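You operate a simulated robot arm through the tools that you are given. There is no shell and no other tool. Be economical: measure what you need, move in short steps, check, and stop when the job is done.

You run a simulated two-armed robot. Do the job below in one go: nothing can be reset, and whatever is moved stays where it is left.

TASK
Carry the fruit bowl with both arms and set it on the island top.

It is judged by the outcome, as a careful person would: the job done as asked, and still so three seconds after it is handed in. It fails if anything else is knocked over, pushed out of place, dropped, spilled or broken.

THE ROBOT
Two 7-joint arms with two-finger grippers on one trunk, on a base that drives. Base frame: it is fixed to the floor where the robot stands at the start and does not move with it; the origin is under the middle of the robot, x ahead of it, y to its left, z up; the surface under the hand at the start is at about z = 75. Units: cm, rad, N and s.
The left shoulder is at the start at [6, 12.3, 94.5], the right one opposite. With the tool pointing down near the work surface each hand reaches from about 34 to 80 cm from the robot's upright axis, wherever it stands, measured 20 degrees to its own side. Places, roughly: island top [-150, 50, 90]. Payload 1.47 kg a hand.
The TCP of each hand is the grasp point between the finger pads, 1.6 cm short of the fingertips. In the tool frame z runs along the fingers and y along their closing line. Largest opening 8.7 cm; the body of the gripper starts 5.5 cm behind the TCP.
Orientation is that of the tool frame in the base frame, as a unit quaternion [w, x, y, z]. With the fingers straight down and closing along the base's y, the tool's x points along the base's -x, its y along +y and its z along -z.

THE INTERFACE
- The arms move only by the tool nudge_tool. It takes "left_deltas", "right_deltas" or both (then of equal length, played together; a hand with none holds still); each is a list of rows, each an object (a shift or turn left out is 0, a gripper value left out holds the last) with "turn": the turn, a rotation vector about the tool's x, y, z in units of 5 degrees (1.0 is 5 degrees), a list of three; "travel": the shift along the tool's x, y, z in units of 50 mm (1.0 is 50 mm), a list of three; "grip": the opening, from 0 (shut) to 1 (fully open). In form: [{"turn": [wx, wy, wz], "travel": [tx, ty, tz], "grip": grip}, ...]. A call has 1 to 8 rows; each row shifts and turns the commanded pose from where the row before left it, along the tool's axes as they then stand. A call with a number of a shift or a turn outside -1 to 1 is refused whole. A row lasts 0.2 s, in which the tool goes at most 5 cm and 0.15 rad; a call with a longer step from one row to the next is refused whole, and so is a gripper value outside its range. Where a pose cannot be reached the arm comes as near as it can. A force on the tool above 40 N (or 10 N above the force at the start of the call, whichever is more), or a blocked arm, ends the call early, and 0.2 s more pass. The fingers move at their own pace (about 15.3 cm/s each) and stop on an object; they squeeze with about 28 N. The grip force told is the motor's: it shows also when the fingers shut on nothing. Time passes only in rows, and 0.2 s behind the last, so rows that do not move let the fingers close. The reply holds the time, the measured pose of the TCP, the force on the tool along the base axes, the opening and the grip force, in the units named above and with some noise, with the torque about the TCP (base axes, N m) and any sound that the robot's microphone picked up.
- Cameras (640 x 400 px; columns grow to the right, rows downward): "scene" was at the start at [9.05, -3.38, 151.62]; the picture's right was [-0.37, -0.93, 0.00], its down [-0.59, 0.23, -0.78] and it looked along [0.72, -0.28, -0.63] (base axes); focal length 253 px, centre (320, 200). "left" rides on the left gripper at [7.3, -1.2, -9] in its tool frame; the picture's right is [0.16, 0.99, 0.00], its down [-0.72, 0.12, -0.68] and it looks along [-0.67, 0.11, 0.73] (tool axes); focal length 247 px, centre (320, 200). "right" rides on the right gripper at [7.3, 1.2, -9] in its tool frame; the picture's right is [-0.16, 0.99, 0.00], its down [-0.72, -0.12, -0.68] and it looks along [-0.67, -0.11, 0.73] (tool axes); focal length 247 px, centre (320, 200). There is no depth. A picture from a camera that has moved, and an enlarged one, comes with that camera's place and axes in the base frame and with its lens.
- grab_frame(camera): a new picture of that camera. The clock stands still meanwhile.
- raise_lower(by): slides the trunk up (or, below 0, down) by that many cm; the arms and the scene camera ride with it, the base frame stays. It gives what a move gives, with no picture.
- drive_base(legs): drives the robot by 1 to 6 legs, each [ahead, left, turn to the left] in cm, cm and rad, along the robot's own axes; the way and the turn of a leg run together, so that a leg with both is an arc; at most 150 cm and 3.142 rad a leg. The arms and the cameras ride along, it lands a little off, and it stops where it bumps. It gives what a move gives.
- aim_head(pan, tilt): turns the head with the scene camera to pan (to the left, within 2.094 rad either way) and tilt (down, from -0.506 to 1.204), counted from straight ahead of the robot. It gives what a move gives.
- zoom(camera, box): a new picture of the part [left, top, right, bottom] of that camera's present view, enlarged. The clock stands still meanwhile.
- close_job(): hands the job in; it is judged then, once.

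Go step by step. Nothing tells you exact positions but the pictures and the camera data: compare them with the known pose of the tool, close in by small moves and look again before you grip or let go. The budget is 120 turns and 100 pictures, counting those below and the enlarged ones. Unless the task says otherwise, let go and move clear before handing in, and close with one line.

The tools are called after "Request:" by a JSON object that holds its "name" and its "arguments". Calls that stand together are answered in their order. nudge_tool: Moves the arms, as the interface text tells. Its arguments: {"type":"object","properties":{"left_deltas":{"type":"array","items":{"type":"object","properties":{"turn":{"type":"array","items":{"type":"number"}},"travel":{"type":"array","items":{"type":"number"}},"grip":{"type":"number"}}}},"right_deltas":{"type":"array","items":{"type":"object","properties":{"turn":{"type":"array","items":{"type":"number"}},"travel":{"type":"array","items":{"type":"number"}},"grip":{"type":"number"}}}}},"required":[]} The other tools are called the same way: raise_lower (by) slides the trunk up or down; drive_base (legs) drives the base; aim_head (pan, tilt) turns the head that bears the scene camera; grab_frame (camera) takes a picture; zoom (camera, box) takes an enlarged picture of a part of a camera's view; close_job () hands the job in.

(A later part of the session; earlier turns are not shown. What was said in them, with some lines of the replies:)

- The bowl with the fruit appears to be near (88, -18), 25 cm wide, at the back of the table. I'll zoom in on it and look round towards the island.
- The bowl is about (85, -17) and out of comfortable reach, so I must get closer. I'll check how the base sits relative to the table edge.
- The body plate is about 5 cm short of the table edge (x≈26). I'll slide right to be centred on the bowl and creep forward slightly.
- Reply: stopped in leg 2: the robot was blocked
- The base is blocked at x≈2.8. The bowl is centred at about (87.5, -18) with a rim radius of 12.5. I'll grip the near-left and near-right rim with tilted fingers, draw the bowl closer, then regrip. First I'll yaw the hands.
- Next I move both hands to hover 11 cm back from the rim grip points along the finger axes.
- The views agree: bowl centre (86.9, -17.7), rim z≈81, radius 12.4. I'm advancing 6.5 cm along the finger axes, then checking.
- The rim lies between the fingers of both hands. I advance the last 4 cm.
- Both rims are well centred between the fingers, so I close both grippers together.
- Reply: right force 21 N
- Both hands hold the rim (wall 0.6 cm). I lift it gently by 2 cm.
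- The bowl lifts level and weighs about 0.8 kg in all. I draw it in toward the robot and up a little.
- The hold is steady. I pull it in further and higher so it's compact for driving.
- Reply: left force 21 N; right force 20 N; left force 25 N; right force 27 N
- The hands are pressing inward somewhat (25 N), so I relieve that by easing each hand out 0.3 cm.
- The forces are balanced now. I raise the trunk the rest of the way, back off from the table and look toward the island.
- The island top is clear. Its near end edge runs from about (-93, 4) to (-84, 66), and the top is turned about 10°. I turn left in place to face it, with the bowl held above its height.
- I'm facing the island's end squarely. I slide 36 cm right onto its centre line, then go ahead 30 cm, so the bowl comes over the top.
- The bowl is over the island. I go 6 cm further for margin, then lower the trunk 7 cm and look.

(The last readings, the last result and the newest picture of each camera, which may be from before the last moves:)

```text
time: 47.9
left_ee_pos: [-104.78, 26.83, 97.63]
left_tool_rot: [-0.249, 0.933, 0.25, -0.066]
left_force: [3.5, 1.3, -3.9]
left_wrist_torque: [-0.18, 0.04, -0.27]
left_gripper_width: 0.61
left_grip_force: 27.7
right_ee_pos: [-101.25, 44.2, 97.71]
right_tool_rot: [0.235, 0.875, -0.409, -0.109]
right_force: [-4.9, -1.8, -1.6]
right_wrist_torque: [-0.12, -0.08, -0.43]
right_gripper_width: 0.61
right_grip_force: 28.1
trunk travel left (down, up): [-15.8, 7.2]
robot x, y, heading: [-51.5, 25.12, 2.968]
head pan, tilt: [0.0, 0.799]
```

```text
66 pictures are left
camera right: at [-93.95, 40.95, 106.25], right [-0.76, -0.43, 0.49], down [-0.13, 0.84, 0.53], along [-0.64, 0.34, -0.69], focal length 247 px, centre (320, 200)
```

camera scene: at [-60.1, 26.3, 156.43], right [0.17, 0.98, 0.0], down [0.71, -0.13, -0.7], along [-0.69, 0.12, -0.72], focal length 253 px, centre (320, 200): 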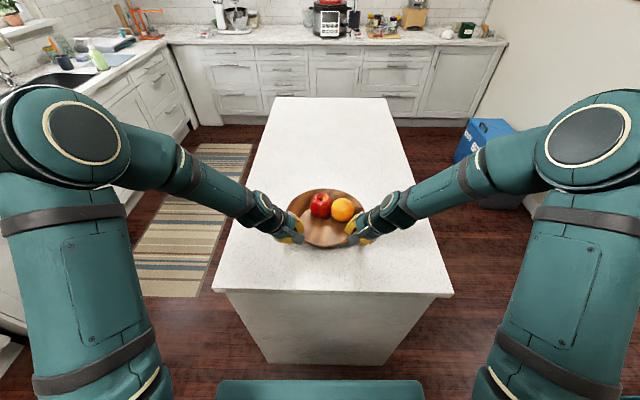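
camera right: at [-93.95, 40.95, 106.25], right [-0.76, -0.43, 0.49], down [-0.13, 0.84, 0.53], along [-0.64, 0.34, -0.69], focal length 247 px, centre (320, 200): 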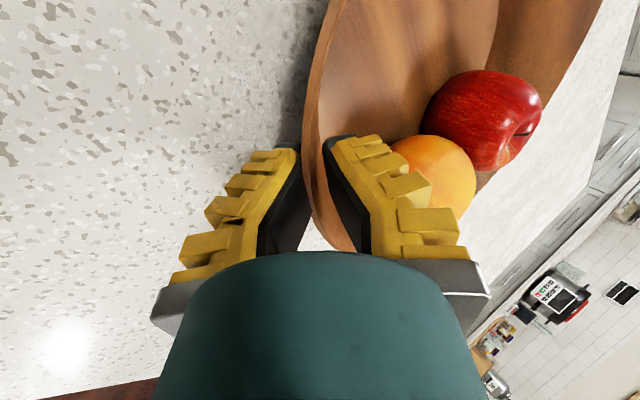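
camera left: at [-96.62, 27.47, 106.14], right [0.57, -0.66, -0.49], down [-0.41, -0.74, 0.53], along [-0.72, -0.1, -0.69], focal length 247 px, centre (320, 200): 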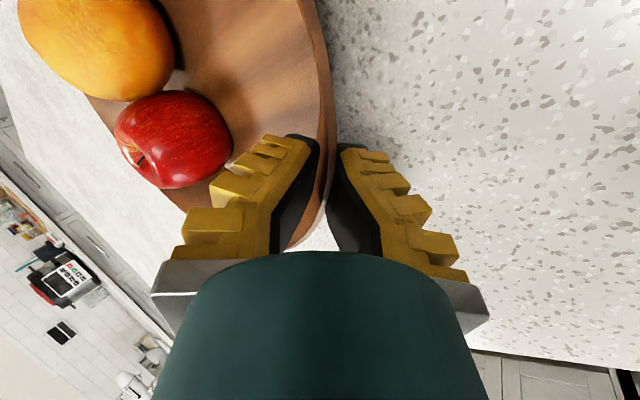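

The torques shifted slightly, so the bowl may be close to contact. I zoom to check the gap.

Request:
{"name": "zoom", "arguments": {"camera": "scene", "box": [240, 170, 400, 270]}}

Request:
{"name": "raise_lower", "arguments": {"by": -0.6}}

```text
4.00 times, centred on (320, 220) of scene
camera zoom: at [-60.1, 26.3, 156.43], right [0.17, 0.98, 0.0], down [0.71, -0.13, -0.7], along [-0.69, 0.12, -0.72], focal length 1012 px, centre (320, 120)
```

zoom: 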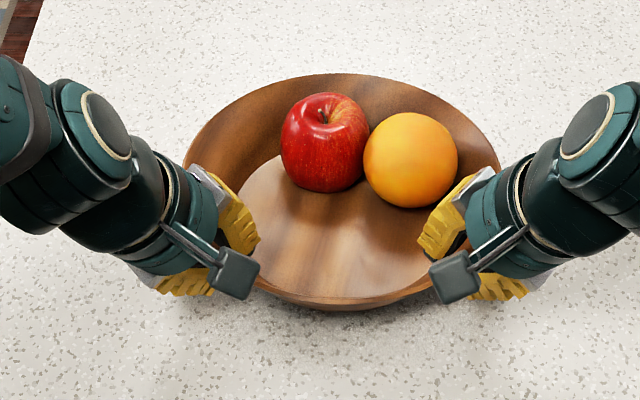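

```text
time: 48.5
left_ee_pos: [-104.64, 26.79, 97.09]
left_tool_rot: [-0.249, 0.933, 0.25, -0.066]
left_force: [5.4, 1.1, -0.1]
left_wrist_torque: [-0.26, 0.37, -0.11]
left_gripper_width: 0.59
left_grip_force: 27.7
right_ee_pos: [-101.3, 44.09, 97.18]
right_tool_rot: [0.234, 0.876, -0.408, -0.109]
right_force: [-3.9, -1.9, -0.1]
right_wrist_torque: [0.06, 0.0, -0.56]
right_gripper_width: 0.61
right_grip_force: 27.5
trunk travel left (down, up): [-15.2, 7.8]
robot x, y, heading: [-51.17, 25.0, 2.964]
head pan, tilt: [0.0, 0.799]
```

The far side of the bowl has touched the top first. I keep lowering in small steps so it settles flat, watching the force.

Request:
{"name": "raise_lower", "arguments": {"by": -0.5}}

Request:
{"name": "zoom", "arguments": {"camera": "scene", "box": [240, 170, 400, 270]}}

```text
time: 49.0
left_ee_pos: [-104.72, 26.78, 96.64]
left_tool_rot: [-0.25, 0.933, 0.25, -0.065]
left_force: [6.4, 2.0, -1.5]
left_wrist_torque: [-0.24, 0.42, -0.11]
left_gripper_width: 0.6
left_grip_force: 28.6
right_ee_pos: [-101.15, 44.13, 96.73]
right_tool_rot: [0.235, 0.876, -0.408, -0.109]
right_force: [-3.1, -2.8, 1.3]
right_wrist_torque: [-0.02, 0.02, -0.53]
right_gripper_width: 0.59
right_grip_force: 27.9
trunk travel left (down, up): [-14.7, 8.3]
robot x, y, heading: [-51.32, 25.0, 2.968]
head pan, tilt: [0.0, 0.799]
```

```text
4.00 times, centred on (320, 220) of scene
camera zoom: at [-60.0, 26.28, 155.33], right [0.17, 0.98, 0.0], down [0.71, -0.13, -0.7], along [-0.69, 0.12, -0.72], focal length 1012 px, centre (320, 120)
```

zoom: 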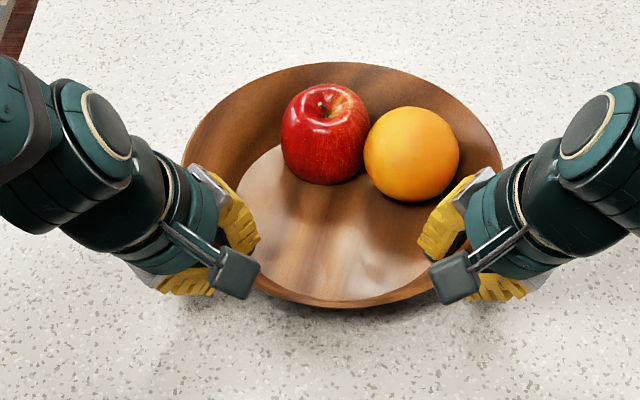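

It is pivoting flat as expected with very low force. I continue.

Request:
{"name": "raise_lower", "arguments": {"by": -0.5}}

Request:
{"name": "raise_lower", "arguments": {"by": -0.4}}

Request:
{"name": "zoom", "arguments": {"camera": "scene", "box": [240, 170, 400, 270]}}

```text
time: 49.5
left_ee_pos: [-104.52, 26.95, 96.51]
left_tool_rot: [-0.251, 0.933, 0.249, -0.069]
left_force: [3.9, 4.9, 15.3]
left_wrist_torque: [-0.28, 0.61, -0.06]
left_gripper_width: 0.6
left_grip_force: 27.8
right_ee_pos: [-101.22, 44.21, 96.38]
right_tool_rot: [0.237, 0.875, -0.406, -0.11]
right_force: [-6.9, -4.3, 19.8]
right_wrist_torque: [-0.34, -0.08, -0.41]
right_gripper_width: 0.6
right_grip_force: 28.1
trunk travel left (down, up): [-14.2, 8.8]
robot x, y, heading: [-51.16, 25.09, 2.97]
head pan, tilt: [0.0, 0.799]
```

```text
time: 50.1
left_ee_pos: [-104.65, 27.09, 96.22]
left_tool_rot: [-0.252, 0.933, 0.248, -0.07]
left_force: [4.0, -3.1, 10.0]
left_wrist_torque: [-0.07, 0.4, -0.29]
left_gripper_width: 0.6
left_grip_force: 27.5
right_ee_pos: [-101.39, 44.06, 96.24]
right_tool_rot: [0.239, 0.875, -0.406, -0.114]
right_force: [4.1, 2.4, 13.2]
right_wrist_torque: [-0.69, -0.4, -0.15]
right_gripper_width: 0.76
right_grip_force: 27.5
trunk travel left (down, up): [-13.8, 9.2]
robot x, y, heading: [-51.1, 24.97, 2.964]
head pan, tilt: [0.0, 0.799]
stopped: the force on the tool passed its limit at 41 N (the readings are from after the stop); the commanded pose is now the measured one
```

```text
4.00 times, centred on (320, 220) of scene
camera zoom: at [-59.74, 26.24, 154.44], right [0.17, 0.98, 0.0], down [0.7, -0.12, -0.7], along [-0.69, 0.12, -0.72], focal length 1012 px, centre (320, 120)
```

zoom: 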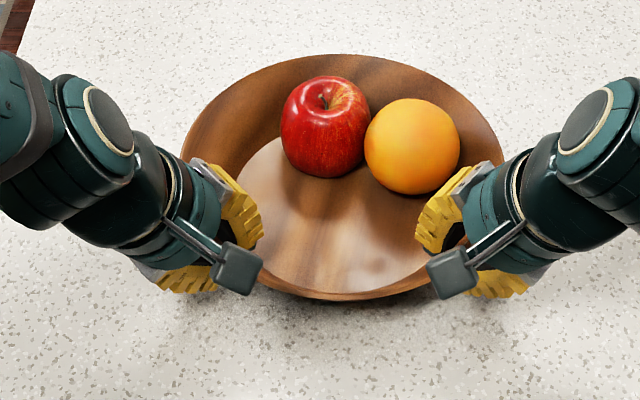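

The bowl now rests firmly on the top (about 23 N pressing). I ease up 0.2 cm and open both grippers together.

Request:
{"name": "nudge_tool", "arguments": {"left_deltas": [{"travel": [0, -0.02, -0.035]}, {"grip": 0.15}, {"grip": 0.3}, {"grip": 0.42}, {}], "right_deltas": [{"travel": [0, 0.02, -0.035]}, {"grip": 0.15}, {"grip": 0.3}, {"grip": 0.42}, {}]}}

Request:
{"name": "zoom", "arguments": {"camera": "scene", "box": [240, 170, 400, 270]}}

Request:
{"name": "grab_frame", "arguments": {"camera": "left"}}

Request:
{"name": "grab_frame", "arguments": {"camera": "right"}}

```text
time: 51.3
left_ee_pos: [-104.85, 27.08, 96.25]
left_tool_rot: [-0.252, 0.933, 0.248, -0.069]
left_force: [0.4, 0.9, -0.2]
left_wrist_torque: [-0.01, 0.0, 0.0]
left_gripper_width: 4.22
left_grip_force: 4.1
right_ee_pos: [-101.43, 44.09, 96.3]
right_tool_rot: [0.238, 0.875, -0.406, -0.112]
right_force: [0.2, 0.1, 0.0]
right_wrist_torque: [0.0, 0.02, 0.0]
right_gripper_width: 4.26
right_grip_force: 3.8
trunk travel left (down, up): [-13.8, 9.2]
robot x, y, heading: [-51.2, 24.93, 2.964]
head pan, tilt: [0.0, 0.799]
```

```text
4.00 times, centred on (320, 220) of scene
camera zoom: at [-60.06, 26.29, 154.45], right [0.17, 0.98, 0.0], down [0.71, -0.13, -0.7], along [-0.69, 0.12, -0.72], focal length 1012 px, centre (320, 120)
```

zoom: 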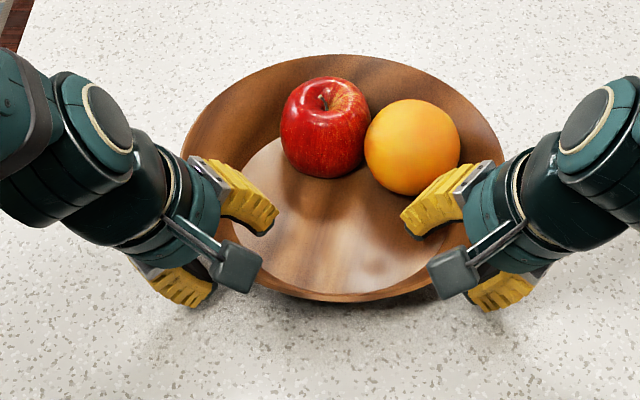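

```text
61 pictures are left
camera left: at [-96.73, 27.64, 104.65], right [0.56, -0.66, -0.5], down [-0.41, -0.74, 0.53], along [-0.72, -0.1, -0.69], focal length 247 px, centre (320, 200)
```

left: 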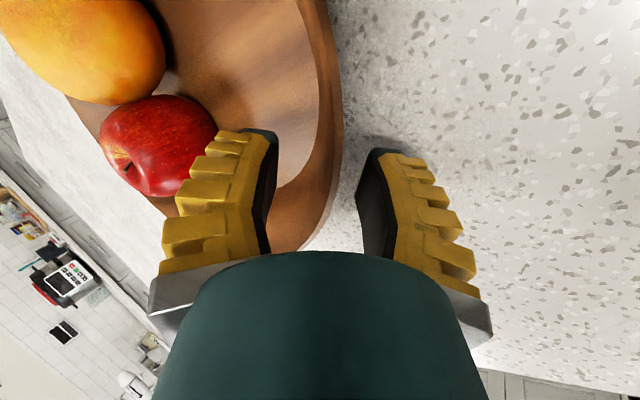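

```text
60 pictures are left
camera right: at [-94.04, 40.82, 104.7], right [-0.75, -0.43, 0.5], down [-0.13, 0.84, 0.53], along [-0.65, 0.34, -0.68], focal length 247 px, centre (320, 200)
```

right: 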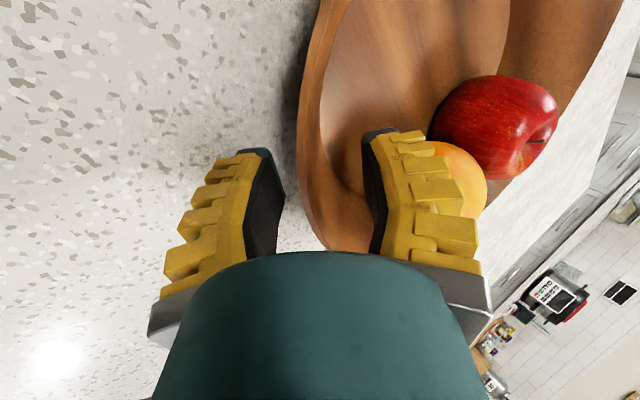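

Both hands are free and the bowl rests on the top. I withdraw back along the finger axes.

Request:
{"name": "nudge_tool", "arguments": {"left_deltas": [{"travel": [0, 0, -0.2]}, {"travel": [0, 0, -0.3]}, {"travel": [0, 0, -0.5]}, {"travel": [0, 0, -0.6]}, {"travel": [0, 0, -0.6]}], "right_deltas": [{"travel": [0, 0, -0.2]}, {"travel": [0, 0, -0.3]}, {"travel": [0, 0, -0.5]}, {"travel": [0, 0, -0.6]}, {"travel": [0, 0, -0.6]}]}}

Request:
{"name": "grab_frame", "arguments": {"camera": "scene"}}

```text
time: 52.5
left_ee_pos: [-101.81, 22.28, 105.86]
left_tool_rot: [-0.252, 0.933, 0.248, -0.069]
left_force: [0.1, 0.0, -0.1]
left_wrist_torque: [0.0, 0.01, 0.0]
left_gripper_width: 4.22
left_grip_force: 4.3
right_ee_pos: [-96.97, 47.63, 105.94]
right_tool_rot: [0.237, 0.876, -0.406, -0.111]
right_force: [1.2, 0.0, -0.4]
right_wrist_torque: [0.02, 0.04, -0.01]
right_gripper_width: 4.23
right_grip_force: 3.7
trunk travel left (down, up): [-13.8, 9.2]
robot x, y, heading: [-50.97, 24.62, 2.963]
head pan, tilt: [0.0, 0.799]
```

```text
59 pictures are left
camera scene: at [-59.86, 26.25, 154.47], right [0.17, 0.98, 0.0], down [0.7, -0.12, -0.7], along [-0.69, 0.12, -0.72], focal length 253 px, centre (320, 200)
```

scene: 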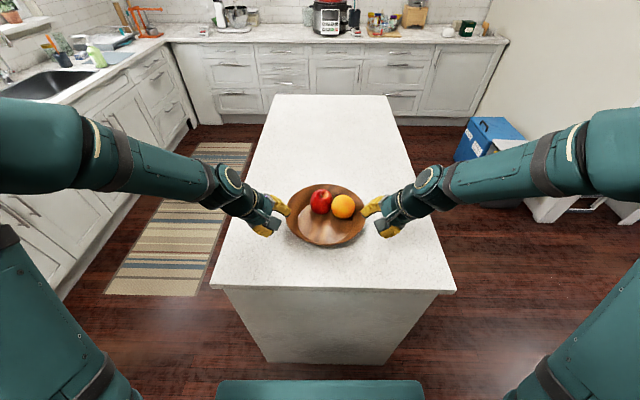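

The bowl stands on the island with both fruits inside. I back off 15 cm and take a last look.

Request:
{"name": "drive_base", "arguments": {"legs": [[-15, 0, 0]]}}

Request:
{"name": "zoom", "arguments": {"camera": "scene", "box": [200, 80, 456, 240]}}

```text
time: 53.9
left_ee_pos: [-87.42, 19.7, 105.87]
left_tool_rot: [-0.252, 0.933, 0.248, -0.069]
left_force: [0.8, -0.5, 0.3]
left_wrist_torque: [-0.03, 0.03, 0.03]
left_gripper_width: 4.24
left_grip_force: 3.9
right_ee_pos: [-82.62, 45.14, 105.82]
right_tool_rot: [0.237, 0.875, -0.406, -0.113]
right_force: [1.1, -0.8, -0.2]
right_wrist_torque: [0.0, 0.05, 0.01]
right_gripper_width: 4.19
right_grip_force: 4.3
trunk travel left (down, up): [-13.8, 9.2]
robot x, y, heading: [-36.7, 22.31, 2.969]
head pan, tilt: [0.0, 0.799]
```

```text
2.50 times, centred on (328, 160) of scene
camera zoom: at [-45.42, 23.7, 154.47], right [0.17, 0.98, 0.0], down [0.71, -0.12, -0.7], along [-0.69, 0.12, -0.72], focal length 633 px, centre (300, 300)
```

zoom: 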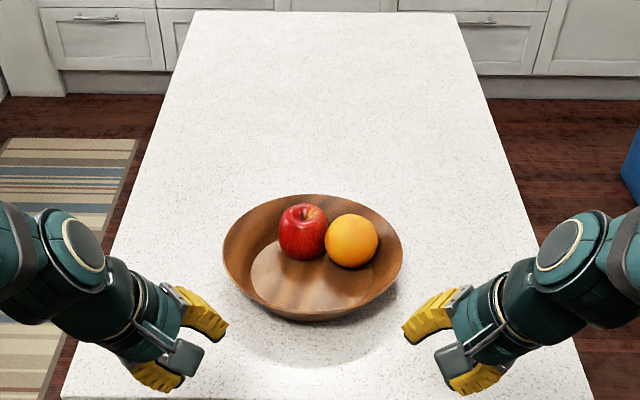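

The bowl sits flat on the island top with the apple and orange still in it, and both hands are clear. I'm handing the job in.

Request:
{"name": "close_job", "arguments": {}}

```text
The job is handed in.
```

The fruit bowl is on the island top, carried there with both arms, with the apple and orange still inside and both hands clear.
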